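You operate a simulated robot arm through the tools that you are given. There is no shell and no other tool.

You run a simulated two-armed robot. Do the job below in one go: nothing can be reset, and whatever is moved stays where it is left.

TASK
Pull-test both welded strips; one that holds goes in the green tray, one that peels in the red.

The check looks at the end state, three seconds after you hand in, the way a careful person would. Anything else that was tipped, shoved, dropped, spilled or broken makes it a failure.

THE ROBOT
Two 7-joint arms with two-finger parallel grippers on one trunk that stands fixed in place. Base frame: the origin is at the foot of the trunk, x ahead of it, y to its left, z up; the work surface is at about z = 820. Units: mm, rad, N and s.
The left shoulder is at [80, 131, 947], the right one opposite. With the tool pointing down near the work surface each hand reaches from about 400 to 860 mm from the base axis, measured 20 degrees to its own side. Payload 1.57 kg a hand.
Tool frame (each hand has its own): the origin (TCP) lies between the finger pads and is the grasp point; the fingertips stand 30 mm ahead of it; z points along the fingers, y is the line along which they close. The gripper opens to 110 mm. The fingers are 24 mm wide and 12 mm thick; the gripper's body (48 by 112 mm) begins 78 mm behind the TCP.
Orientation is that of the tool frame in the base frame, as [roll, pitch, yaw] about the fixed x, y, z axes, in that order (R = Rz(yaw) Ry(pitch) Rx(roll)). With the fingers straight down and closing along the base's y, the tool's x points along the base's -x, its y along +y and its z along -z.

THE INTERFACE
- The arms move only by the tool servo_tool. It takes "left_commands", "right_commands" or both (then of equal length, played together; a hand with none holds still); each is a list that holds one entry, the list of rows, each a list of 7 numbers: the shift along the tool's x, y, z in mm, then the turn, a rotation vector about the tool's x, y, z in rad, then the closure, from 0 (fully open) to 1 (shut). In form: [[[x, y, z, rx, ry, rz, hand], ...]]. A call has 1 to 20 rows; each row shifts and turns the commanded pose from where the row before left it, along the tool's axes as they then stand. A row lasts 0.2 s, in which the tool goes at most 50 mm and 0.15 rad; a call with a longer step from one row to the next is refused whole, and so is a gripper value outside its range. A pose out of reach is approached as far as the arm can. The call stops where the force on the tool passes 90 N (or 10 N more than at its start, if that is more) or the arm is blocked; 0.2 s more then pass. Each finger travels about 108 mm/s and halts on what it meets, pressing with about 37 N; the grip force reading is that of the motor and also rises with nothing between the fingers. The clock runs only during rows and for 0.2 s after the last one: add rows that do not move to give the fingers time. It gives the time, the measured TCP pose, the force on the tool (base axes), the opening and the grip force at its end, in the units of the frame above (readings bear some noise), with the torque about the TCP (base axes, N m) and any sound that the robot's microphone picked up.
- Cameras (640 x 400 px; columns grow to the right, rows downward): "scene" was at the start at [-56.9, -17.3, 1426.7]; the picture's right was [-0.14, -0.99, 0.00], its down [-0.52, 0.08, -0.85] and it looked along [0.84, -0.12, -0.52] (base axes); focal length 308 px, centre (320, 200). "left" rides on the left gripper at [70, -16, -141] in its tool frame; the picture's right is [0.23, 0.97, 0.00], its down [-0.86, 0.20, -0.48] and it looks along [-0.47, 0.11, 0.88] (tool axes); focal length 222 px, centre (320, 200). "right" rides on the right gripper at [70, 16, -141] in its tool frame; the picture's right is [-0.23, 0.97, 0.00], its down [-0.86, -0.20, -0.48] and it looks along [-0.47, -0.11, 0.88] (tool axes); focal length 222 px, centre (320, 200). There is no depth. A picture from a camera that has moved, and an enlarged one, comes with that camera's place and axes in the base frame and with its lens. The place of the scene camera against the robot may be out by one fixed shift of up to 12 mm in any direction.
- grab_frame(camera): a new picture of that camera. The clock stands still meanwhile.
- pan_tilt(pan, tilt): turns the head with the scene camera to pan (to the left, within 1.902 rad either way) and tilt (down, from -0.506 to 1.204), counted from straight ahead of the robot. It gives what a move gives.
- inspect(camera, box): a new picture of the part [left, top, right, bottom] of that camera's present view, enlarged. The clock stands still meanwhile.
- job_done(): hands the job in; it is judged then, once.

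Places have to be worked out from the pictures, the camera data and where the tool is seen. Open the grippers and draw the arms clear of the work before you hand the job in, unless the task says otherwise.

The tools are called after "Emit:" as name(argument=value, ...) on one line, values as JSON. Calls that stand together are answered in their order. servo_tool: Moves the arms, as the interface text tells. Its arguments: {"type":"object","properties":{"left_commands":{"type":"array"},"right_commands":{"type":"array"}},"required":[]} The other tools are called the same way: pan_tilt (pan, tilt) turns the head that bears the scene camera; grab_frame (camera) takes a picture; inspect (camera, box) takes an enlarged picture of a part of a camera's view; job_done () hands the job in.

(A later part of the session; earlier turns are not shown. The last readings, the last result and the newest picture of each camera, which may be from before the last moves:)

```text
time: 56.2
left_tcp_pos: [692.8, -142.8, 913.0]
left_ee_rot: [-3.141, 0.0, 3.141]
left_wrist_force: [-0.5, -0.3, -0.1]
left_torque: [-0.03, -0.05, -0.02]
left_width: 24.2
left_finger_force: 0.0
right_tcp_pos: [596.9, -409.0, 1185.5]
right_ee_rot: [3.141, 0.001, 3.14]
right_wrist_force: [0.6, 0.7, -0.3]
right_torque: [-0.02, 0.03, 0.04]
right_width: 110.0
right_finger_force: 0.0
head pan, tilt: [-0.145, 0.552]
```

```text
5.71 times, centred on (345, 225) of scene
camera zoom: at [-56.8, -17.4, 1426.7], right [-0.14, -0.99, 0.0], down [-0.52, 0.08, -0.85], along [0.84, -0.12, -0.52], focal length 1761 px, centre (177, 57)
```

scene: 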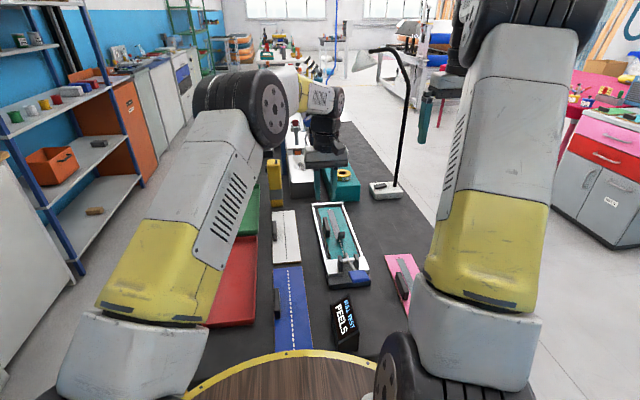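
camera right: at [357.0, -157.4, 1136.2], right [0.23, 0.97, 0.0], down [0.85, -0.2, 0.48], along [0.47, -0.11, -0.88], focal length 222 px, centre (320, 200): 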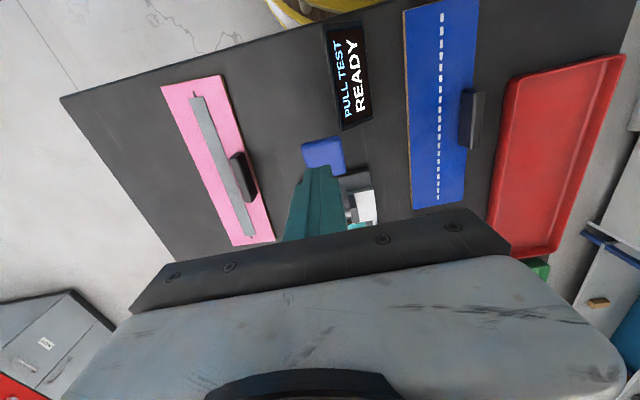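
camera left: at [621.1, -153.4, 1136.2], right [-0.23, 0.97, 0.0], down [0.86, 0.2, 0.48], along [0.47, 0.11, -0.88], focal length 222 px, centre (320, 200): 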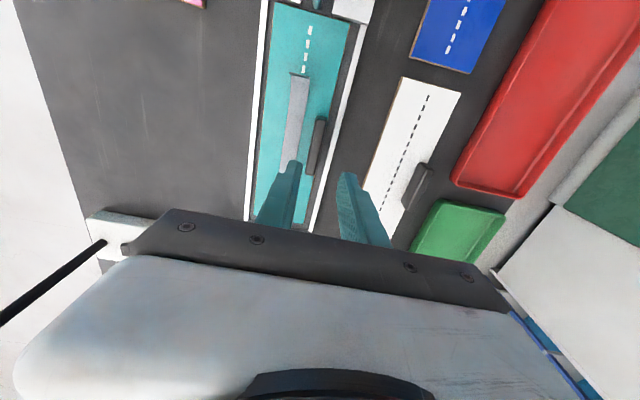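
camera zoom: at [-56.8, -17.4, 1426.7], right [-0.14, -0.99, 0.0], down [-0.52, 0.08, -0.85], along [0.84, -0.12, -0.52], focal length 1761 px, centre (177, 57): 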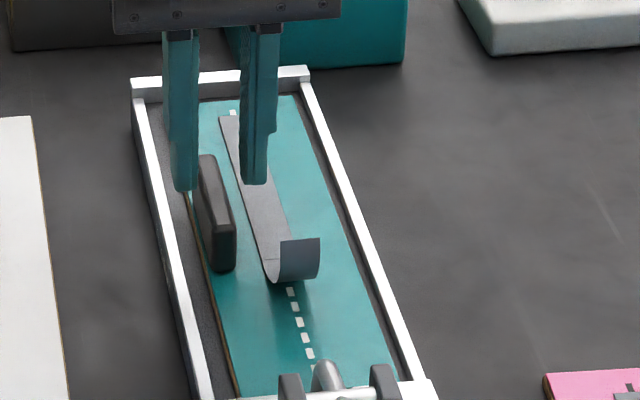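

Alignment is good. I lower around the handle with fingers narrowed to about 18 mm, then close at tip height ≈850.

Emit:
servo_tool(left_commands=[[[0, 0, 12, 0, 0, 0, 0.8], [0, 0, 10, 0, 0, 0, 0.835], [0, 0, 6, 0, 0, 0, 0.835], [0, 0, 3, 0, 0, 0, 0.835], [0, 0, 1.5, 0, 0, 0, 0.835], [0, 0, 0, 0, 0, 0, 0.835]]])

Emit:
inspect(camera="scene", box=[310, 190, 380, 260])

```text
time: 57.6
left_tcp_pos: [693.1, -143.8, 878.1]
left_ee_rot: [-3.141, -0.001, -3.141]
left_wrist_force: [-0.3, 0.7, -0.5]
left_torque: [-0.01, -0.01, -0.01]
left_width: 18.3
left_finger_force: 0.0
right_tcp_pos: [595.8, -408.4, 1186.2]
right_ee_rot: [-3.14, -0.001, 3.141]
right_wrist_force: [0.2, -0.8, 1.4]
right_torque: [0.02, -0.01, 0.0]
right_width: 110.1
right_finger_force: 0.1
head pan, tilt: [-0.145, 0.552]
```

```text
5.71 times, centred on (345, 225) of scene
camera zoom: at [-56.8, -17.4, 1426.7], right [-0.14, -0.99, 0.0], down [-0.52, 0.08, -0.85], along [0.84, -0.12, -0.52], focal length 1761 px, centre (177, 57)
```

zoom: 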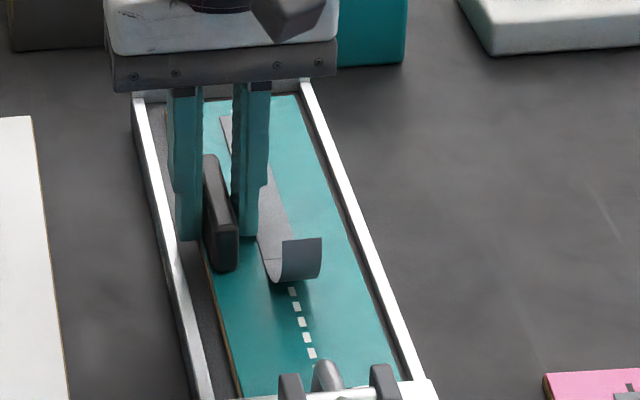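

No contact yet and well placed. I close the grip and lift in small steps.

Emit:
servo_tool(left_commands=[[[0, 0, 0.5, 0, 0, 0, 0.9], [0, 0, 0, 0, 0, 0, 1], [0, 0, 0, 0, 0, 0, 1], [0, 0, 0, 0, 0, 0, 1], [0, 0, 0, 0, 0, 0, 1]]])

Emit:
servo_tool(left_commands=[[[0, 0, -1, 0, 0, 0, 1], [0, 0, -1.5, 0, 0, 0, 1], [0, 0, -2, 0, 0, 0, 1], [0, 0, -3, 0, 0, 0, 1], [0, 0, -3, 0, 0, 0, 1], [0, 0, 0, 0, 0, 0, 1]]])

Emit:
inspect(camera="scene", box=[310, 190, 380, 290])

```text
time: 58.8
left_tcp_pos: [693.1, -143.3, 879.2]
left_ee_rot: [-3.14, -0.001, -3.141]
left_wrist_force: [-0.4, 0.9, 6.2]
left_torque: [-0.01, 0.12, 0.02]
left_width: 13.3
left_finger_force: 29.8
right_tcp_pos: [595.2, -409.3, 1186.1]
right_ee_rot: [3.141, 0.0, 3.141]
right_wrist_force: [0.6, 0.0, -1.2]
right_torque: [-0.03, 0.01, 0.0]
right_width: 109.6
right_finger_force: 0.1
head pan, tilt: [-0.145, 0.552]
```

```text
time: 60.2
left_tcp_pos: [691.5, -143.2, 888.3]
left_ee_rot: [3.141, -0.001, 3.141]
left_wrist_force: [-0.2, 0.3, -1.9]
left_torque: [0.03, -0.08, 0.02]
left_width: 12.9
left_finger_force: 30.3
right_tcp_pos: [595.7, -408.2, 1186.1]
right_ee_rot: [3.141, 0.001, 3.139]
right_wrist_force: [-0.4, 0.7, -0.2]
right_torque: [-0.01, -0.01, 0.0]
right_width: 110.1
right_finger_force: 0.2
head pan, tilt: [-0.145, 0.552]
```

```text
4.00 times, centred on (345, 240) of scene
camera zoom: at [-56.8, -17.4, 1426.7], right [-0.14, -0.99, 0.0], down [-0.52, 0.08, -0.85], along [0.84, -0.12, -0.52], focal length 1233 px, centre (220, 40)
```

zoom: 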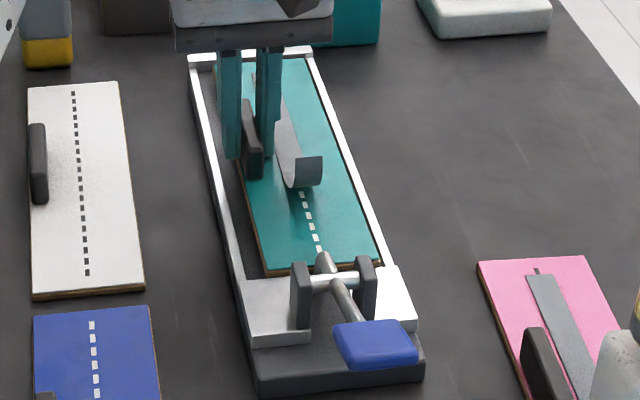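

Board is clear of the bed (lifted ~9 mm). I shift it +8 mm in x away from the hook and continue raising gently.

Emit:
servo_tool(left_commands=[[[-4, 0, -2, 0, 0, 0, 1], [-4, 0, -4, 0, 0, 0, 1], [0, 0, -6, 0, 0, 0, 1], [0, 0, -8, 0, 0, 0, 1], [0, 0, -10, 0, 0, 0, 1], [0, 0, -12, 0, 0, 0, 1], [0, 0, -12, 0, 0, 0, 1], [0, 0, -10, 0, 0, 0, 1], [0, 0, -6, 0, 0, 0, 1], [0, 0, 0, 0, 0, 0, 1]]])

Emit:
grab_frame(camera="left")

Emit:
grab_frame(camera="scene")

```text
time: 62.4
left_tcp_pos: [700.6, -143.2, 958.1]
left_ee_rot: [3.141, 0.0, -3.141]
left_wrist_force: [-0.5, -0.7, -0.6]
left_torque: [0.02, 0.01, 0.01]
left_width: 13.3
left_finger_force: 30.2
right_tcp_pos: [596.1, -408.2, 1185.6]
right_ee_rot: [-3.14, -0.001, 3.14]
right_wrist_force: [0.8, -0.4, 0.3]
right_torque: [0.02, -0.02, 0.01]
right_width: 110.2
right_finger_force: 0.0
head pan, tilt: [-0.145, 0.552]
```

```text
taken
camera left: at [631.3, -159.5, 1100.0], right [-0.23, 0.97, 0.0], down [0.86, 0.2, 0.48], along [0.47, 0.11, -0.88], focal length 222 px, centre (320, 200)
```

left: 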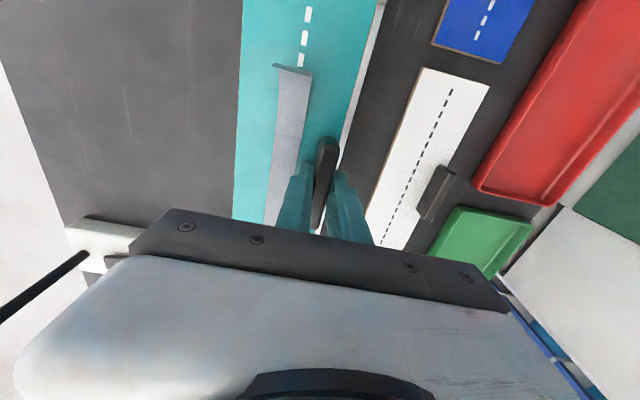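

```text
taken
```

scene: 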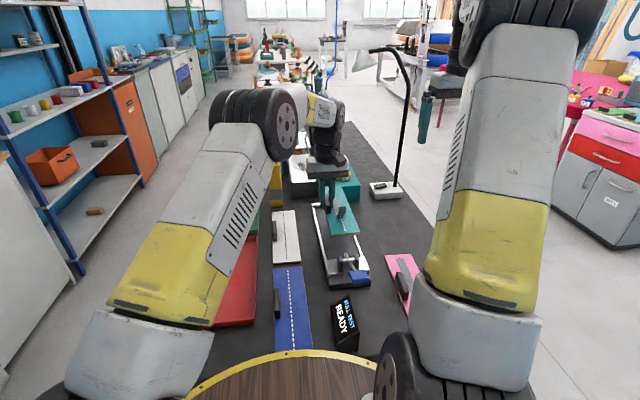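

Display shows READY again. I carry teal over to the red tray: target board centre about [560,126], i.e. TCP about [560,158].

Emit:
servo_tool(left_commands=[[[4, 8, -5, 0, 0, 0, 1], [7, 15, -5, 0, 0, 0, 1], [10, 22, 0, 0, 0, 0, 1], [10, 22, 0, 0, 0, 0, 1], [10, 22, 0, 0, 0, 0, 1], [10, 22, 0, 0, 0, 0, 1], [10, 22, 0, 0, 0, 0, 1], [10, 22, 0, 0, 0, 0, 1], [10, 22, 0, 0, 0, 0, 1], [10, 22, 0, 0, 0, 0, 1], [10, 22, 0, 0, 0, 0, 1], [10, 22, 0, 0, 0, 0, 1], [10, 22, 0, 0, 0, 0, 1], [10, 18, 0, 0, 0, 0, 1], [6, 12, 0, 0, 0, 0, 1], [3, 6, 0, 0, 0, 0, 1], [0, 0, 0, 0, 0, 0, 1]]])

Emit:
grab_frame(camera="left")

Emit:
grab_frame(camera="scene")

```text
time: 66.0
left_tcp_pos: [560.7, 157.7, 968.6]
left_ee_rot: [3.141, 0.0, 3.139]
left_wrist_force: [0.4, 0.4, -0.4]
left_torque: [0.02, 0.0, 0.03]
left_width: 13.3
left_finger_force: 29.8
right_tcp_pos: [594.9, -408.4, 1186.1]
right_ee_rot: [3.142, 0.001, 3.139]
right_wrist_force: [0.5, -0.6, 0.2]
right_torque: [-0.01, 0.01, -0.02]
right_width: 110.0
right_finger_force: 0.0
head pan, tilt: [-0.145, 0.552]
```

```text
taken
camera left: at [490.3, 141.4, 1110.0], right [-0.23, 0.97, 0.0], down [0.86, 0.2, 0.48], along [0.47, 0.11, -0.88], focal length 222 px, centre (320, 200)
```

left: 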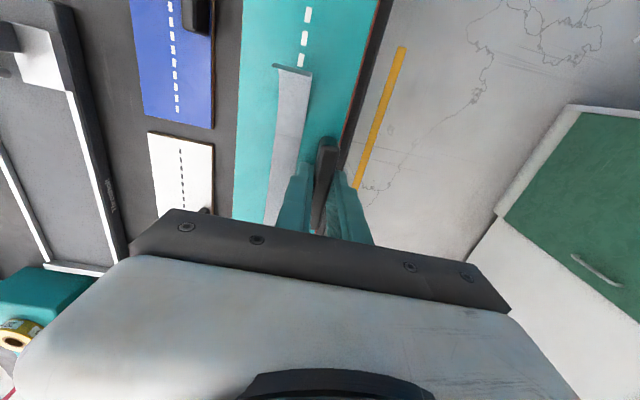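

```text
taken
```

scene: 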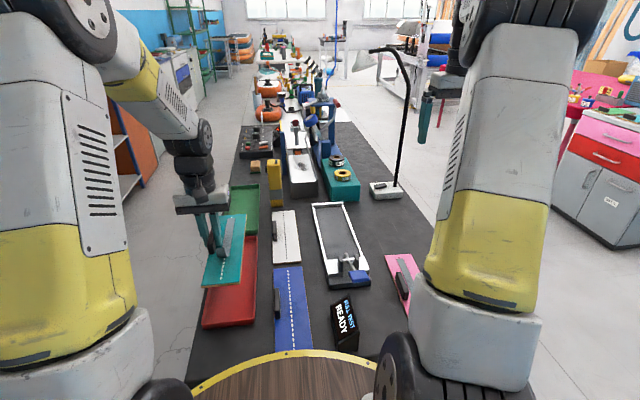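

The board hangs over the red tray. I zoom in on the scene view to check it against the tray's outline.

Emit:
inspect(camera="scene", box=[185, 170, 275, 340])

Emit:
inspect(camera="left", box=[200, 0, 400, 200])

```text
2.35 times, centred on (230, 255) of scene
camera zoom: at [-56.9, -17.3, 1426.7], right [-0.14, -0.99, 0.0], down [-0.52, 0.08, -0.85], along [0.84, -0.12, -0.52], focal length 725 px, centre (532, 71)
```

zoom: 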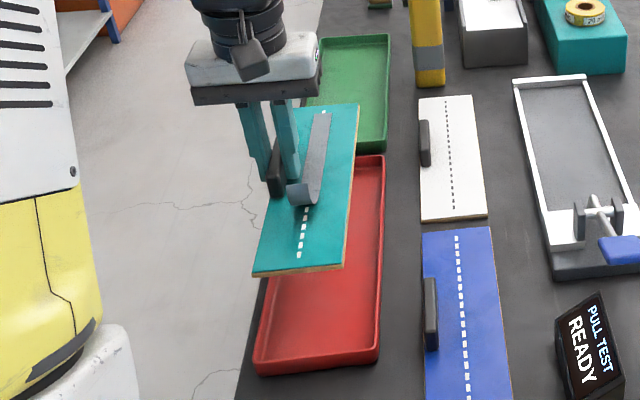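

```text
2.00 times, centred on (300, 100) of left
camera zoom: at [490.3, 141.4, 1110.0], right [-0.23, 0.97, 0.0], down [0.86, 0.2, 0.48], along [0.47, 0.11, -0.88], focal length 444 px, centre (360, 400)
```

zoom: 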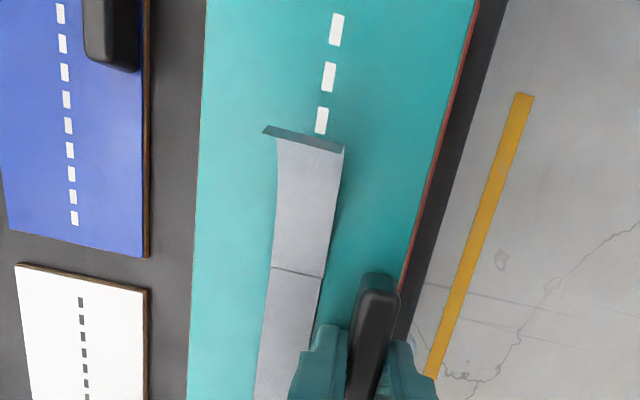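

In the scene frame, board centre vs tray centre differ only by (-2,+1) mm, so I lower straight down, first to about z 880.

Emit:
servo_tool(left_commands=[[[1, 0, 8, 0, 0, 0, 1], [0, 0, 12, 0, 0, 0, 1], [0, 0, 14, 0, 0, 0, 1], [0, 0, 14, 0, 0, 0, 1], [0, 0, 14, 0, 0, 0, 1], [0, 0, 12, 0, 0, 0, 1], [0, 0, 8, 0, 0, 0, 1], [0, 0, 4, 0, 0, 0, 1], [0, 0, 0, 0, 0, 0, 1]]])

Emit:
inspect(camera="scene", box=[190, 210, 270, 340])

Emit:
grab_frame(camera="left")

```text
time: 68.0
left_tcp_pos: [561.0, 157.6, 882.6]
left_ee_rot: [3.141, 0.001, -3.142]
left_wrist_force: [1.0, -0.2, -1.6]
left_torque: [0.04, 0.01, 0.0]
left_width: 13.3
left_finger_force: 30.2
right_tcp_pos: [594.8, -409.0, 1185.6]
right_ee_rot: [3.141, 0.0, 3.141]
right_wrist_force: [0.6, 0.1, 0.3]
right_torque: [0.0, 0.01, 0.02]
right_width: 109.6
right_finger_force: 0.1
head pan, tilt: [-0.145, 0.552]
```

```text
3.08 times, centred on (230, 275) of scene
camera zoom: at [-56.8, -17.3, 1426.7], right [-0.14, -0.99, 0.0], down [-0.52, 0.08, -0.85], along [0.84, -0.12, -0.52], focal length 948 px, centre (597, -31)
```

zoom: 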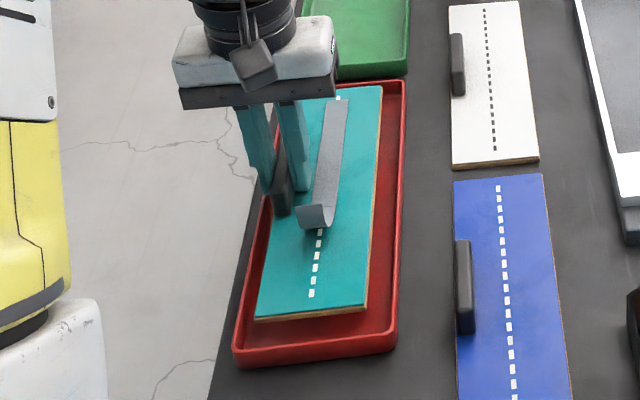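

```text
taken
camera left: at [490.4, 141.6, 1024.3], right [-0.23, 0.97, 0.0], down [0.86, 0.2, 0.48], along [0.47, 0.11, -0.88], focal length 222 px, centre (320, 200)
```

left: 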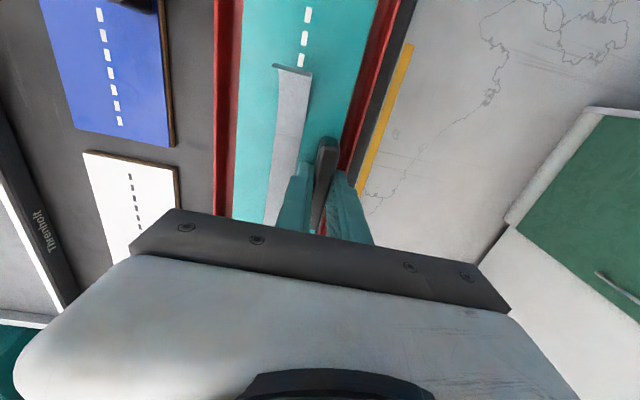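

The board is inside the tray outline, but the outer finger would meet the +y rim (~y 172). I shift 3 mm toward -y and lower in small steps, checking finger versus rim.

Emit:
servo_tool(left_commands=[[[0, -3, 4, 0, 0, 0, 1], [0, 0, 4, 0, 0, 0, 1], [0, 0, 3, 0, 0, 0, 1], [0, 0, 0, 0, 0, 0, 1]]])

Emit:
inspect(camera="scene", box=[195, 225, 270, 335])

Emit:
inspect(camera="left", box=[200, 0, 420, 230])

```text
time: 69.0
left_tcp_pos: [558.7, 155.5, 869.8]
left_ee_rot: [-3.141, 0.002, -3.141]
left_wrist_force: [-0.2, 0.0, -0.6]
left_torque: [0.01, 0.0, -0.02]
left_width: 13.3
left_finger_force: 29.6
right_tcp_pos: [595.2, -407.5, 1186.1]
right_ee_rot: [3.142, -0.001, 3.14]
right_wrist_force: [-0.4, 0.4, -0.5]
right_torque: [0.01, -0.01, -0.01]
right_width: 110.0
right_finger_force: 0.0
head pan, tilt: [-0.145, 0.552]
```

```text
3.64 times, centred on (232, 280) of scene
camera zoom: at [-56.8, -17.3, 1426.7], right [-0.14, -0.99, 0.0], down [-0.52, 0.08, -0.85], along [0.84, -0.12, -0.52], focal length 1121 px, centre (638, -91)
```

zoom: 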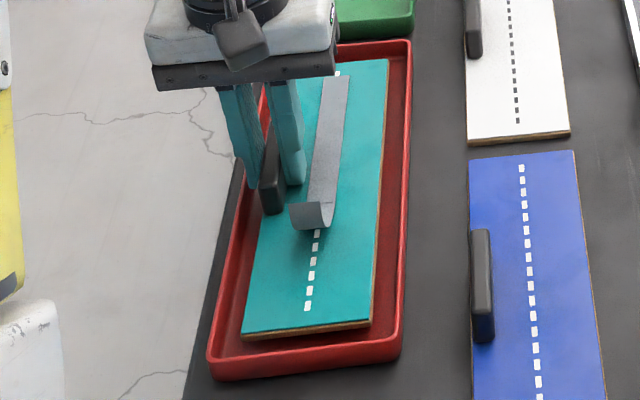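

```text
1.74 times, centred on (310, 115) of left
camera zoom: at [489.6, 139.4, 1011.9], right [-0.23, 0.97, 0.0], down [0.86, 0.2, 0.48], along [0.47, 0.11, -0.88], focal length 386 px, centre (337, 348)
```

zoom: 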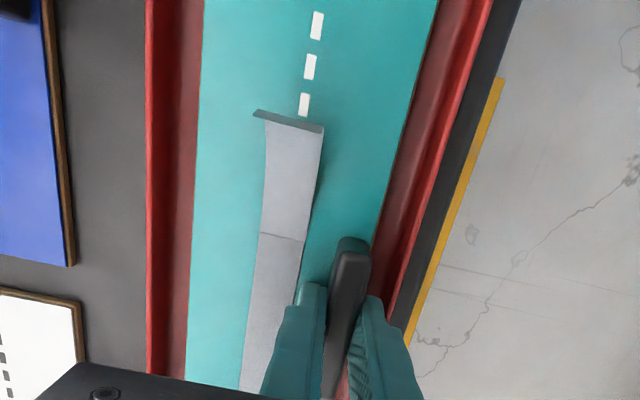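

The tray's inner rims are at about y 71 and 180, so both board and finger have clearance. I lower further in small steps until it touches the floor.

Emit:
servo_tool(left_commands=[[[0, 0, 2, 0, 0, 0, 1], [0, 0, 2, 0, 0, 0, 1], [0, 0, 0, 0, 0, 0, 1]]])

Emit:
servo_tool(left_commands=[[[0, 0, 1.5, 0, 0, 0, 1], [0, 0, 1.5, 0, 0, 0, 1]]])

```text
time: 69.8
left_tcp_pos: [559.7, 154.5, 867.9]
left_ee_rot: [-3.14, -0.001, -3.141]
left_wrist_force: [-0.9, -0.3, 0.3]
left_torque: [0.05, 0.01, 0.02]
left_width: 13.2
left_finger_force: 30.3
right_tcp_pos: [595.9, -409.2, 1185.5]
right_ee_rot: [3.141, 0.001, 3.14]
right_wrist_force: [-0.4, 0.1, -0.1]
right_torque: [0.03, 0.04, 0.01]
right_width: 110.1
right_finger_force: 0.0
head pan, tilt: [-0.145, 0.552]
```

```text
time: 70.4
left_tcp_pos: [559.4, 156.0, 866.2]
left_ee_rot: [-3.141, 0.0, 3.14]
left_wrist_force: [-0.6, -0.9, -0.9]
left_torque: [0.01, -0.02, 0.0]
left_width: 13.1
left_finger_force: 29.8
right_tcp_pos: [596.1, -407.7, 1184.7]
right_ee_rot: [3.141, 0.0, 3.14]
right_wrist_force: [0.5, 0.8, -0.1]
right_torque: [-0.01, -0.01, 0.01]
right_width: 109.9
right_finger_force: 0.0
head pan, tilt: [-0.145, 0.552]
```

No contact yet at z≈866; I keep going in small steps.

Emit:
servo_tool(left_commands=[[[0, 0, 1.5, 0, 0, 0, 1], [0, 0, 1.5, 0, 0, 0, 1]]])

Emit:
servo_tool(left_commands=[[[0, 0, 1, 0, 0, 0, 1], [0, 0, 1, 0, 0, 0, 1]]])

Emit:
inspect(camera="scene", box=[195, 225, 270, 335])

```text
time: 71.0
left_tcp_pos: [560.7, 156.5, 863.8]
left_ee_rot: [-3.141, 0.001, 3.14]
left_wrist_force: [-1.1, -1.1, 2.3]
left_torque: [-0.04, -0.31, -0.05]
left_width: 13.4
left_finger_force: 29.5
right_tcp_pos: [594.3, -408.3, 1186.5]
right_ee_rot: [3.142, 0.0, 3.139]
right_wrist_force: [0.3, 0.0, 0.9]
right_torque: [0.0, 0.02, 0.02]
right_width: 109.8
right_finger_force: 0.1
head pan, tilt: [-0.145, 0.552]
```

```text
time: 71.6
left_tcp_pos: [561.6, 157.0, 863.1]
left_ee_rot: [3.138, 0.005, 3.141]
left_wrist_force: [0.7, 4.3, 29.2]
left_torque: [-0.05, 0.26, -0.04]
left_width: 13.4
left_finger_force: 30.6
right_tcp_pos: [594.7, -409.1, 1186.5]
right_ee_rot: [-3.141, 0.0, 3.141]
right_wrist_force: [1.1, 0.7, 0.6]
right_torque: [0.0, 0.03, 0.02]
right_width: 109.9
right_finger_force: 0.1
head pan, tilt: [-0.145, 0.552]
```

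```text
3.64 times, centred on (232, 280) of scene
camera zoom: at [-57.6, -17.3, 1426.7], right [-0.14, -0.99, 0.0], down [-0.52, 0.08, -0.85], along [0.84, -0.12, -0.52], focal length 1121 px, centre (638, -91)
```

zoom: 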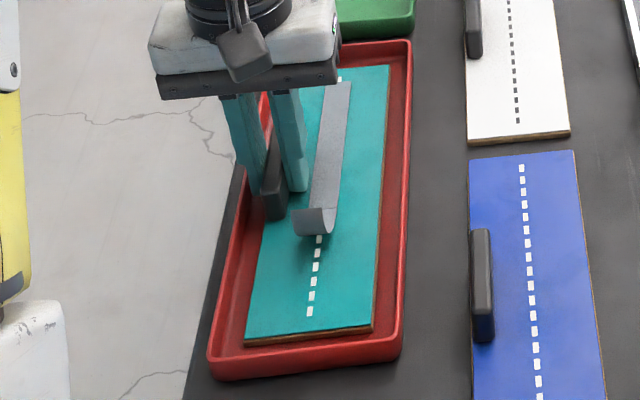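

Board rests on the tray floor (29 N at z≈863). I ease off, open just enough, and rise.

Emit:
servo_tool(left_commands=[[[0, 0, -1, 0, 0, 0, 1], [0, 0, 0, 0, 0, 0, 0.85], [0, 0, 0, 0, 0, 0, 0.85], [0, 0, 0, 0, 0, 0, 0.85], [0, 0, -3, 0, 0, 0, 0.85], [0, 0, -5, 0, 0, 0, 0.84], [0, 0, -10, 0, 0, 0, 0.8], [0, 0, -15, 0, 0, 0, 0.7], [0, 0, -30, 0, 0, 0, 0.6], [0, 0, -40, 0, 0, 0, 0.5], [0, 0, 0, 0, 0, 0, 0.5]]])

Emit:
inspect(camera="scene", box=[195, 225, 270, 335])

Emit:
inspect(camera="left", box=[200, 0, 420, 230])

```text
time: 74.0
left_tcp_pos: [558.6, 153.2, 966.0]
left_ee_rot: [3.141, 0.0, 3.141]
left_wrist_force: [0.0, 0.0, 0.4]
left_torque: [0.01, 0.0, 0.01]
left_width: 55.0
left_finger_force: 0.0
right_tcp_pos: [598.0, -408.2, 1186.5]
right_ee_rot: [3.141, -0.001, 3.14]
right_wrist_force: [0.1, 0.1, 0.9]
right_torque: [-0.01, 0.01, 0.0]
right_width: 109.8
right_finger_force: 0.1
head pan, tilt: [-0.145, 0.552]
```

```text
3.64 times, centred on (232, 280) of scene
camera zoom: at [-56.8, -17.3, 1426.7], right [-0.14, -0.99, 0.0], down [-0.52, 0.08, -0.85], along [0.84, -0.12, -0.52], focal length 1121 px, centre (638, -91)
```

zoom: 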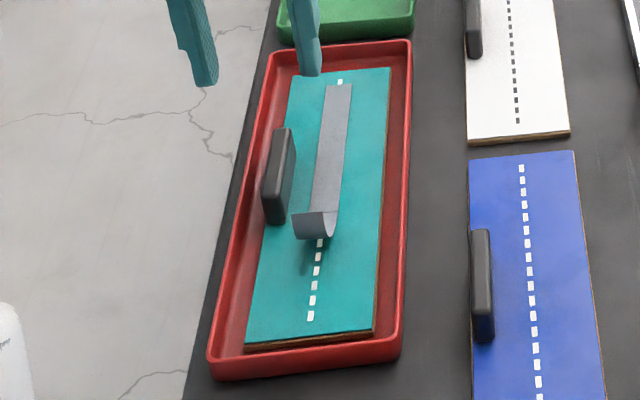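

```text
1.74 times, centred on (310, 115) of left
camera zoom: at [489.3, 135.6, 1107.2], right [-0.23, 0.97, 0.0], down [0.86, 0.2, 0.48], along [0.47, 0.11, -0.88], focal length 386 px, centre (337, 348)
```

zoom: 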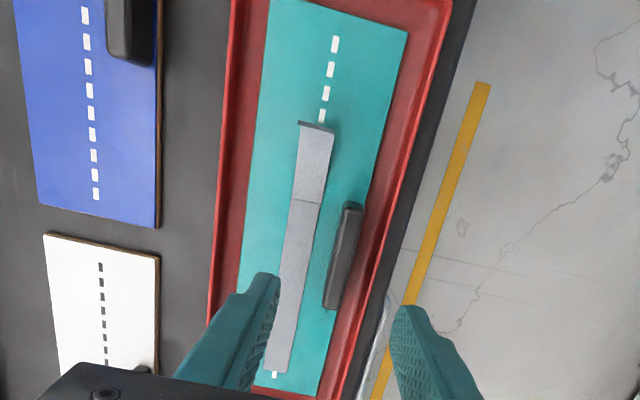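

Teal lies cleanly in the red tray. I park the left hand high again and bring the right hand over the pink board to locate its handle.

Emit:
servo_tool(left_commands=[[[0, 0, -40, 0, 0, 0, 0], [17, -3, -40, 0, 0, 0, 0], [17, -3, -40, 0, 0, 0, 0], [17, -3, -40, 0, 0, 0, 0], [17, -3, -40, 0, 0, 0, 0], [0, 0, 0, 0, 0, 0, 0], [0, 0, 0, 0, 0, 0, 0]]], right_commands=[[[21, 18, 31, 0, 0, 0, 0], [21, 18, 31, 0, 0, 0, 0], [21, 18, 31, 0, 0, 0, 0], [21, 18, 31, 0, 0, 0, 0.3], [21, 18, 31, 0, 0, 0, 0.5], [21, 18, 31, 0, 0, 0, 0.65], [0, 0, 0, 0, 0, 0, 0.65]]])

Emit:
grab_frame(camera="right")

Emit:
grab_frame(camera="scene")

```text
time: 75.6
left_tcp_pos: [492.7, 141.1, 1165.2]
left_ee_rot: [-3.141, 0.001, -3.141]
left_wrist_force: [0.9, 0.8, -0.3]
left_torque: [-0.02, -0.02, 0.0]
left_width: 110.1
left_finger_force: 0.1
right_tcp_pos: [470.6, -296.8, 998.7]
right_ee_rot: [-3.141, 0.0, 3.141]
right_wrist_force: [0.9, 1.0, 0.2]
right_torque: [-0.02, 0.01, 0.01]
right_width: 38.3
right_finger_force: 0.0
head pan, tilt: [-0.145, 0.552]
```

```text
taken
camera right: at [401.1, -280.9, 1139.5], right [0.23, 0.97, 0.0], down [0.85, -0.2, 0.48], along [0.47, -0.11, -0.88], focal length 222 px, centre (320, 200)
```

right: 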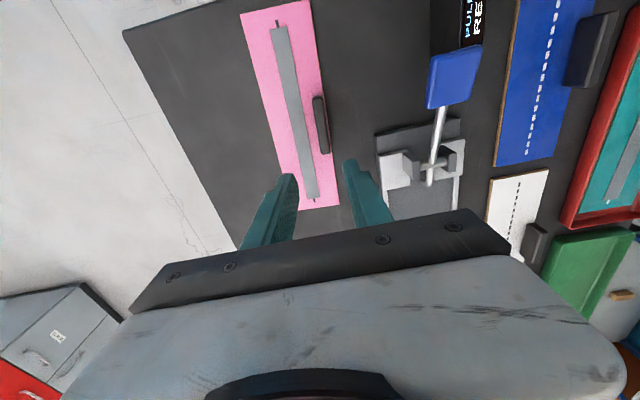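

```text
taken
```

scene: 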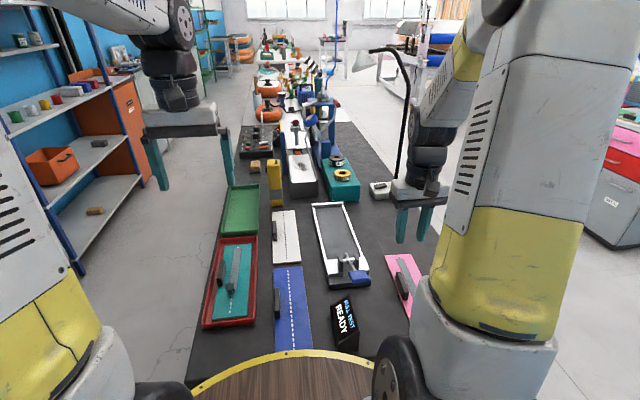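

Emit:
inspect(camera="right", box=[225, 0, 355, 220])

Emit:
inspect(camera="right", box=[280, 75, 360, 175])

```text
1.82 times, centred on (290, 110) of right
camera zoom: at [401.1, -280.9, 1139.5], right [0.23, 0.97, 0.0], down [0.85, -0.2, 0.48], along [0.47, -0.11, -0.88], focal length 404 px, centre (374, 364)
```

zoom: 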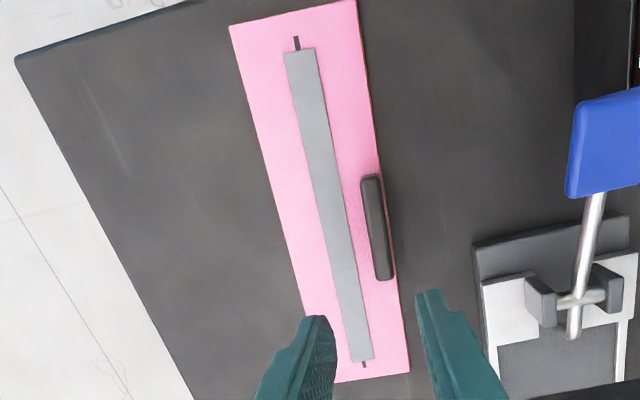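

```text
4.00 times, centred on (320, 125) of right
camera zoom: at [401.1, -280.9, 1139.5], right [0.23, 0.97, 0.0], down [0.85, -0.2, 0.48], along [0.47, -0.11, -0.88], focal length 888 px, centre (320, 500)
```

zoom: 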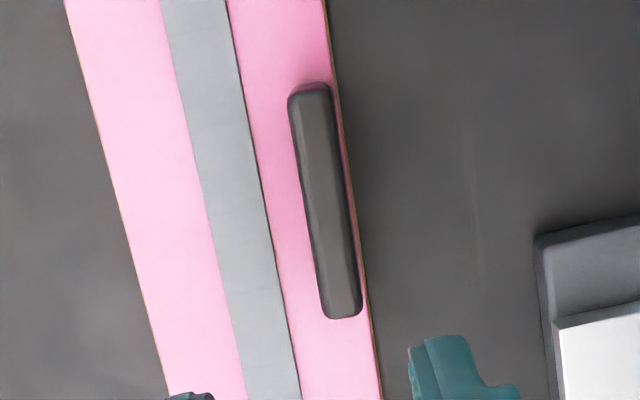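

Pink board: centre about [452,-321], turned -4.2°; handle centre about [453.7,-290.9]. I move over it, turn the wrist by +0.073 rad about tool z to align, and lower to just above the handle.

Emit:
servo_tool(right_commands=[[[17.2, 6, 10, 0, 0, 0, 0.7], [0, 0, 25, 0, 0, 0.073, 0.74], [0, 0, 25, 0, 0, 0, 0.76], [0, 0, 23, 0, 0, 0, 0.76], [0, 0, 0, 0, 0, 0, 0.76]]])

Emit:
inspect(camera="right", box=[240, 60, 400, 220])

Emit:
inspect(camera="scene", box=[370, 235, 440, 325])

```text
time: 76.8
left_tcp_pos: [492.9, 141.4, 1163.9]
left_ee_rot: [3.141, 0.0, 3.141]
left_wrist_force: [-0.3, 0.3, -0.2]
left_torque: [0.0, 0.0, -0.03]
left_width: 110.1
left_finger_force: 0.0
right_tcp_pos: [454.2, -294.3, 918.1]
right_ee_rot: [-3.141, 0.0, 3.067]
right_wrist_force: [0.3, 0.2, 0.2]
right_torque: [0.0, -0.01, -0.02]
right_width: 26.4
right_finger_force: 0.0
head pan, tilt: [-0.145, 0.552]
```

```text
2.50 times, centred on (320, 140) of right
camera zoom: at [384.7, -272.7, 1057.9], right [0.3, 0.95, 0.0], down [0.84, -0.26, 0.48], along [0.46, -0.14, -0.88], focal length 555 px, centre (320, 350)
```

zoom: 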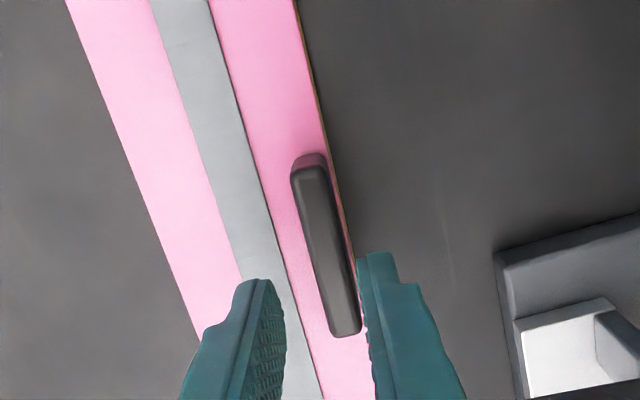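

```text
4.44 times, centred on (405, 280) of scene
camera zoom: at [-57.0, -17.2, 1426.7], right [-0.14, -0.99, 0.0], down [-0.52, 0.08, -0.85], along [0.84, -0.12, -0.52], focal length 1370 px, centre (-58, -156)
```

zoom: 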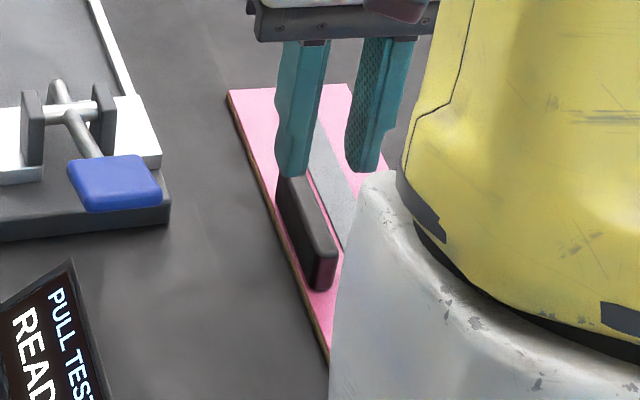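

The handle is about 3.5 mm further +y than the hand's centre. I correct that, lower around it with fingers narrowing, and stop just above the board.

Emit:
servo_tool(right_commands=[[[0, 3.5, 10, 0, 0, 0, 0.76], [0, 0, 15, 0, 0, 0, 0.8], [0, 0, 15, 0, 0, 0, 0.83], [0, 0, 10, 0, 0, 0, 0.83], [0, 0, 5, 0, 0, 0, 0.83], [0, 0, 2.5, 0, 0, 0, 0.83], [0, 0, 0, 0, 0, 0, 0.83]]])

Emit:
inspect(camera="right", box=[240, 60, 400, 220])

Emit:
inspect(camera="scene", box=[370, 235, 440, 325])

```text
time: 78.4
left_tcp_pos: [492.1, 141.3, 1164.9]
left_ee_rot: [-3.141, -0.001, 3.141]
left_wrist_force: [-0.5, -0.5, 0.7]
left_torque: [-0.03, 0.01, -0.02]
left_width: 109.9
left_finger_force: 0.0
right_tcp_pos: [453.8, -289.1, 861.1]
right_ee_rot: [3.141, -0.001, 3.068]
right_wrist_force: [0.5, -0.6, -0.1]
right_torque: [-0.02, 0.04, 0.01]
right_width: 18.7
right_finger_force: 0.1
head pan, tilt: [-0.145, 0.552]
```

```text
2.50 times, centred on (320, 140) of right
camera zoom: at [384.9, -267.5, 1001.5], right [0.3, 0.95, 0.0], down [0.84, -0.26, 0.48], along [0.46, -0.14, -0.88], focal length 555 px, centre (320, 350)
```

zoom: 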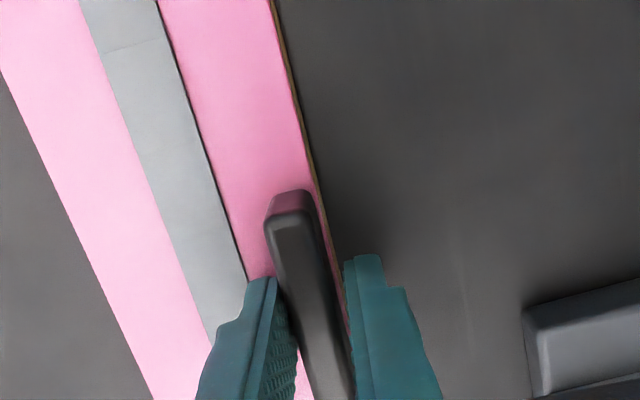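

```text
4.44 times, centred on (405, 280) of scene
camera zoom: at [-56.9, -17.3, 1426.7], right [-0.14, -0.99, 0.0], down [-0.52, 0.08, -0.85], along [0.84, -0.12, -0.52], focal length 1370 px, centre (-58, -156)
```

zoom: 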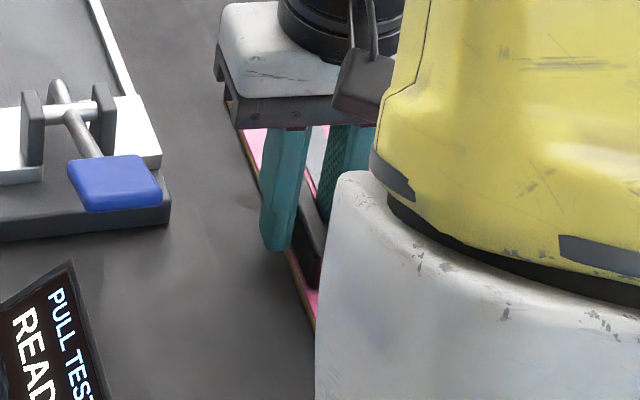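

The fingers straddle the pink handle. I go down the last few mm to the board and close.

Emit:
servo_tool(right_commands=[[[0, 0, 1, 0, 0, 0, 0.83], [0, 0, 1, 0, 0, 0, 0.83]]])

Emit:
servo_tool(right_commands=[[[0, 0, 1, 0, 0, 0, 0.83], [0, 0, 0, 0, 0, 0, 0.83]]])

Emit:
servo_tool(right_commands=[[[0, 0, 0, 0, 0, 0, 0.95], [0, 0, 0, 0, 0, 0, 1], [0, 0, 0, 0, 0, 0, 1], [0, 0, 0, 0, 0, 0, 1], [0, 0, 0, 0, 0, 0, 1]]])

```text
time: 79.0
left_tcp_pos: [493.9, 142.3, 1164.1]
left_ee_rot: [-3.141, -0.002, -3.141]
left_wrist_force: [0.7, 0.0, 0.9]
left_torque: [0.01, 0.0, 0.01]
left_width: 109.8
left_finger_force: 0.0
right_tcp_pos: [454.1, -290.3, 858.4]
right_ee_rot: [-3.141, -0.002, 3.069]
right_wrist_force: [-0.5, -0.1, 0.0]
right_torque: [0.06, 0.02, 0.0]
right_width: 19.0
right_finger_force: 0.1
head pan, tilt: [-0.145, 0.552]
```

```text
time: 79.6
left_tcp_pos: [493.1, 141.7, 1163.2]
left_ee_rot: [-3.141, -0.001, -3.141]
left_wrist_force: [-0.1, -0.5, -0.6]
left_torque: [0.0, -0.02, 0.0]
left_width: 110.1
left_finger_force: 0.2
right_tcp_pos: [455.2, -290.0, 858.4]
right_ee_rot: [3.14, 0.001, 3.068]
right_wrist_force: [0.1, 0.2, 0.2]
right_torque: [0.0, 0.07, -0.01]
right_width: 18.8
right_finger_force: 0.1
head pan, tilt: [-0.145, 0.552]
```

```text
time: 80.8
left_tcp_pos: [491.7, 141.3, 1165.0]
left_ee_rot: [-3.142, 0.001, -3.141]
left_wrist_force: [-0.2, -0.2, -0.3]
left_torque: [0.01, -0.01, -0.01]
left_width: 109.9
left_finger_force: 0.0
right_tcp_pos: [455.0, -290.8, 858.2]
right_ee_rot: [3.141, 0.0, 3.068]
right_wrist_force: [0.9, -0.3, 0.6]
right_torque: [0.04, -0.01, 0.0]
right_width: 13.1
right_finger_force: 30.0
head pan, tilt: [-0.145, 0.552]
```

Gripped at 13.1 mm. I lift gently in growing small steps.

Emit:
servo_tool(right_commands=[[[0, 0, -1, 0, 0, 0, 1], [0, 0, -1.5, 0, 0, 0, 1], [0, 0, -2, 0, 0, 0, 1], [0, 0, -3, 0, 0, 0, 1], [0, 0, -3, 0, 0, 0, 1], [0, 0, 0, 0, 0, 0, 1]]])

Emit:
servo_tool(right_commands=[[[0, 0, -4, 0, 0, 0, 1], [0, 0, -5, 0, 0, 0, 1], [0, 0, -6, 0, 0, 0, 1], [0, 0, -8, 0, 0, 0, 1], [0, 0, -10, 0, 0, 0, 1], [0, 0, -12, 0, 0, 0, 1], [0, 0, -14, 0, 0, 0, 1], [0, 0, -14, 0, 0, 0, 1], [0, 0, -14, 0, 0, 0, 1], [0, 0, -12, 0, 0, 0, 1], [0, 0, -8, 0, 0, 0, 1], [0, 0, -4, 0, 0, 0, 1], [0, 0, 0, 0, 0, 0, 1]]])

Emit:
grab_frame(camera="right")

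Emit:
grab_frame(camera="scene")

```text
time: 82.2
left_tcp_pos: [491.5, 141.2, 1165.2]
left_ee_rot: [3.14, 0.0, -3.14]
left_wrist_force: [-0.6, -0.4, 0.0]
left_torque: [-0.06, 0.0, 0.0]
left_width: 110.0
left_finger_force: 0.0
right_tcp_pos: [455.4, -291.3, 866.5]
right_ee_rot: [3.141, 0.0, 3.069]
right_wrist_force: [0.6, 0.5, -0.2]
right_torque: [0.05, -0.01, 0.0]
right_width: 13.2
right_finger_force: 29.8
head pan, tilt: [-0.145, 0.552]
```

```text
time: 85.0
left_tcp_pos: [492.9, 140.9, 1164.1]
left_ee_rot: [3.141, 0.001, 3.141]
left_wrist_force: [-0.1, -0.3, 0.2]
left_torque: [-0.01, 0.0, -0.02]
left_width: 109.8
left_finger_force: 0.0
right_tcp_pos: [453.7, -289.7, 978.5]
right_ee_rot: [-3.14, 0.0, 3.07]
right_wrist_force: [-0.8, -0.1, -0.8]
right_torque: [-0.01, 0.0, -0.04]
right_width: 13.2
right_finger_force: 29.9
head pan, tilt: [-0.145, 0.552]
```

```text
taken
camera right: at [385.2, -267.5, 1120.3], right [0.3, 0.95, 0.0], down [0.84, -0.26, 0.48], along [0.46, -0.14, -0.88], focal length 222 px, centre (320, 200)
```

right: 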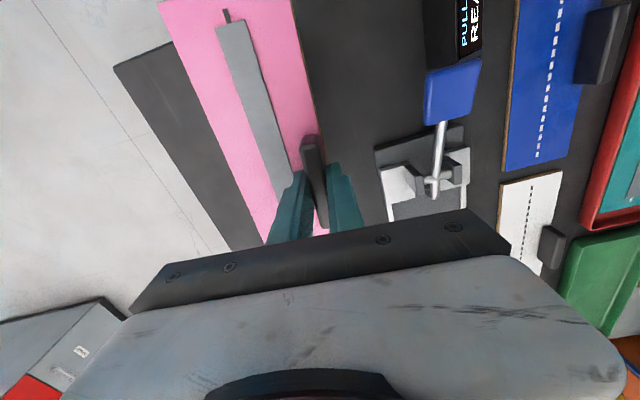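

```text
taken
```

scene: 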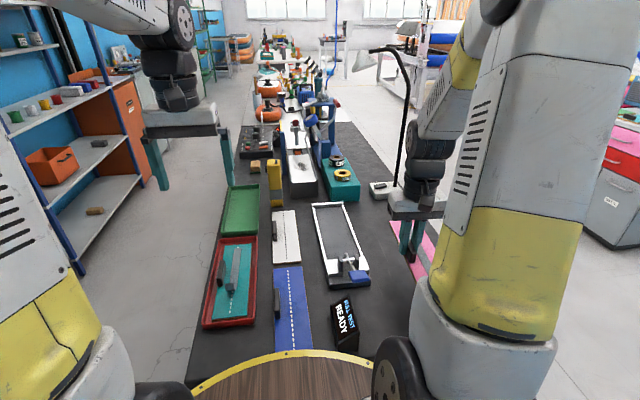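

Pink is held level. I undo the 4° turn, carry it forward (+x) clear of the lever, then sideways over the bed to TCP ≈[698,-141].

Emit:
servo_tool(right_commands=[[[0, 0, 0, 0, 0, -0.04, 1], [0, 0, 0, 0, 0, -0.033, 1], [-10, 0, 0, 0, 0, 0, 1], [-20, 0, 0, 0, 0, 0, 1], [-25, 0, 0, 0, 0, 0, 1], [-25, 0, 0, 0, 0, 0, 1], [-25, 0, 0, 0, 0, 0, 1], [-25, 0, 0, 0, 0, 0, 1], [-25, 0, 0, 0, 0, 0, 1], [-25, 0, 0, 0, 0, 0, 1], [-25, 0, 0, 0, 0, 0, 1], [-20, 0, 0, 0, 0, 0, 1], [-12, 0, 0, 0, 0, 0, 1], [-7, 0, 0, 0, 0, 0, 1], [0, 0, 0, 0, 0, 0, 1]]])

Emit:
servo_tool(right_commands=[[[0, 8, 0, 0, 0, 0, 1], [0, 15, 0, 0, 0, 0, 1], [0, 22, 0, 0, 0, 0, 1], [0, 22, 0, 0, 0, 0, 1], [0, 22, 0, 0, 0, 0, 1], [0, 22, 0, 0, 0, 0, 1], [0, 18, 0, 0, 0, 0, 1], [0, 12, 0, 0, 0, 0, 1], [0, 8, 0, 0, 0, 0, 1], [0, 0, 0, 0, 0, 0, 1]]])

Emit:
grab_frame(camera="right")

Emit:
inspect(camera="scene", box=[290, 165, 400, 295])

```text
time: 88.2
left_tcp_pos: [494.0, 142.3, 1163.6]
left_ee_rot: [-3.141, 0.0, -3.141]
left_wrist_force: [0.5, -0.1, 0.0]
left_torque: [0.0, 0.01, 0.0]
left_width: 110.1
left_finger_force: 0.0
right_tcp_pos: [699.7, -290.2, 980.0]
right_ee_rot: [3.141, -0.001, -3.14]
right_wrist_force: [-0.7, -0.7, 0.2]
right_torque: [-0.01, 0.03, -0.02]
right_width: 13.2
right_finger_force: 29.8
head pan, tilt: [-0.145, 0.552]
```

```text
time: 90.4
left_tcp_pos: [493.0, 141.0, 1164.7]
left_ee_rot: [-3.141, 0.0, -3.141]
left_wrist_force: [-0.2, -0.2, -1.0]
left_torque: [-0.01, -0.01, -0.02]
left_width: 109.9
left_finger_force: 0.0
right_tcp_pos: [698.1, -140.6, 978.8]
right_ee_rot: [-3.141, -0.001, 3.141]
right_wrist_force: [0.4, -0.8, -0.5]
right_torque: [0.02, -0.01, -0.01]
right_width: 13.3
right_finger_force: 29.6
head pan, tilt: [-0.145, 0.552]
```

```text
taken
camera right: at [628.3, -122.9, 1119.3], right [0.23, 0.97, 0.0], down [0.85, -0.2, 0.48], along [0.47, -0.11, -0.88], focal length 222 px, centre (320, 200)
```

right: 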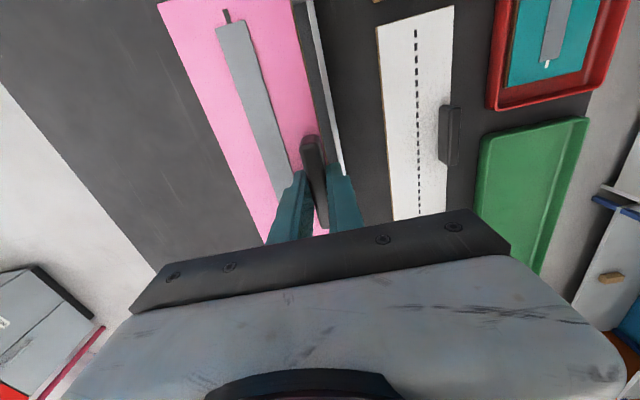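

```text
3.08 times, centred on (345, 230) of scene
camera zoom: at [-56.8, -17.2, 1426.7], right [-0.14, -0.99, 0.0], down [-0.52, 0.08, -0.85], along [0.84, -0.12, -0.52], focal length 948 px, centre (243, 108)
```

zoom: 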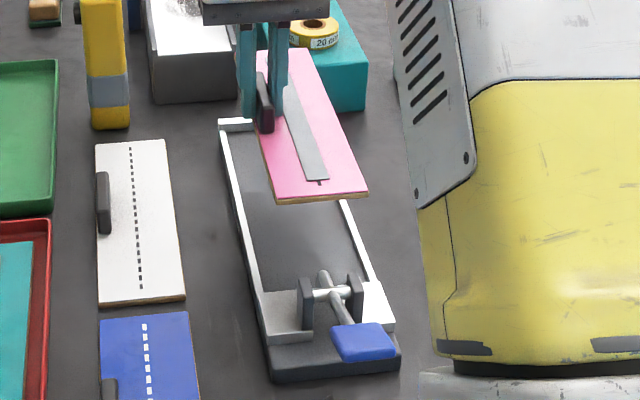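

Let me compare the pink board's pose in the hand with what teal's was, using the same zoom box.

Emit:
inspect(camera="right", box=[140, 0, 360, 200])

```text
2.00 times, centred on (250, 100) of right
camera zoom: at [628.3, -122.9, 1119.3], right [0.23, 0.97, 0.0], down [0.85, -0.2, 0.48], along [0.47, -0.11, -0.88], focal length 444 px, centre (460, 400)
```

zoom: 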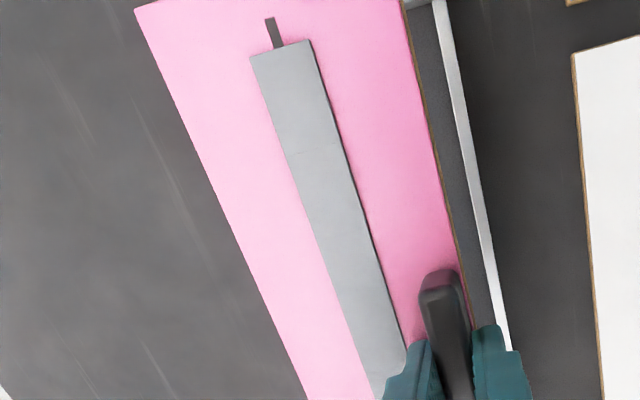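

The pose in the hand is practically identical to teal's. I lower to z≈892 and check the rails.

Emit:
servo_tool(right_commands=[[[0, -0.5, 8, 0, 0, 0, 1], [0, 0, 12, 0, 0, 0, 1], [0, 0, 14, 0, 0, 0, 1], [0, 0, 14, 0, 0, 0, 1], [0, 0, 14, 0, 0, 0, 1], [0, 0, 12, 0, 0, 0, 1], [0, 0, 8, 0, 0, 0, 1], [0, 0, 4, 0, 0, 0, 1], [0, 0, 0, 0, 0, 0, 1]]])

Emit:
inspect(camera="right", box=[140, 0, 360, 200])

Emit:
inspect(camera="scene", box=[310, 190, 390, 290])

```text
time: 92.4
left_tcp_pos: [493.0, 141.7, 1164.1]
left_ee_rot: [3.14, 0.001, -3.141]
left_wrist_force: [0.4, 1.1, -0.4]
left_torque: [0.04, -0.02, 0.02]
left_width: 109.8
left_finger_force: 0.1
right_tcp_pos: [699.4, -141.1, 893.9]
right_ee_rot: [-3.141, 0.0, 3.141]
right_wrist_force: [0.1, 0.7, -0.2]
right_torque: [0.02, 0.01, -0.04]
right_width: 13.2
right_finger_force: 29.9
head pan, tilt: [-0.145, 0.552]
```

```text
2.00 times, centred on (250, 100) of right
camera zoom: at [628.1, -124.6, 1033.7], right [0.23, 0.97, 0.0], down [0.85, -0.2, 0.48], along [0.47, -0.11, -0.88], focal length 444 px, centre (460, 400)
```

zoom: 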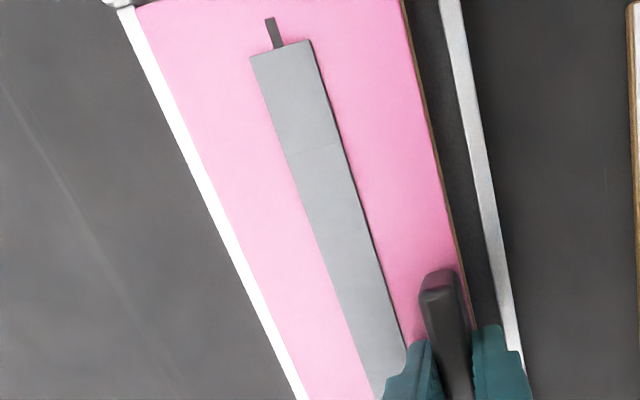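

```text
4.00 times, centred on (350, 240) of scene
camera zoom: at [-56.8, -17.2, 1426.7], right [-0.14, -0.99, 0.0], down [-0.52, 0.08, -0.85], along [0.84, -0.12, -0.52], focal length 1233 px, centre (200, 40)
```

zoom: 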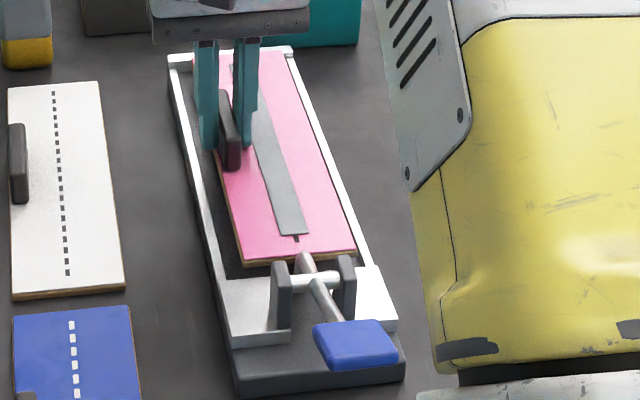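

It matches teal's position at this stage. I lower the rest in shrinking steps to the bed.

Emit:
servo_tool(right_commands=[[[0, 0, 4, 0, 0, 0, 1], [0, 0, 4, 0, 0, 0, 1], [0, 0, 3, 0, 0, 0, 1], [0, 0, 2, 0, 0, 0, 1], [0, 0, 0, 0, 0, 0, 1]]])

Emit:
servo_tool(right_commands=[[[0, 0, 1.5, 0, 0, 0, 1], [0, 0, 1, 0, 0, 0, 1]]])

```text
time: 93.6
left_tcp_pos: [493.0, 141.4, 1163.7]
left_ee_rot: [3.141, 0.0, -3.141]
left_wrist_force: [-1.1, -0.5, 0.7]
left_torque: [0.0, -0.01, -0.01]
left_width: 110.1
left_finger_force: 0.1
right_tcp_pos: [697.7, -141.6, 880.0]
right_ee_rot: [3.141, -0.001, 3.139]
right_wrist_force: [0.2, -0.3, -1.5]
right_torque: [0.02, -0.01, 0.02]
right_width: 13.2
right_finger_force: 29.7
head pan, tilt: [-0.145, 0.552]
```

```text
time: 94.2
left_tcp_pos: [492.4, 142.7, 1164.2]
left_ee_rot: [3.142, -0.001, 3.141]
left_wrist_force: [0.9, 0.1, -0.1]
left_torque: [-0.01, -0.03, 0.0]
left_width: 109.9
left_finger_force: 0.0
right_tcp_pos: [699.8, -142.0, 879.7]
right_ee_rot: [-3.14, 0.002, 3.14]
right_wrist_force: [-1.3, -0.3, 1.6]
right_torque: [-0.02, 0.15, -0.04]
right_width: 13.3
right_finger_force: 29.9
head pan, tilt: [-0.145, 0.552]
```

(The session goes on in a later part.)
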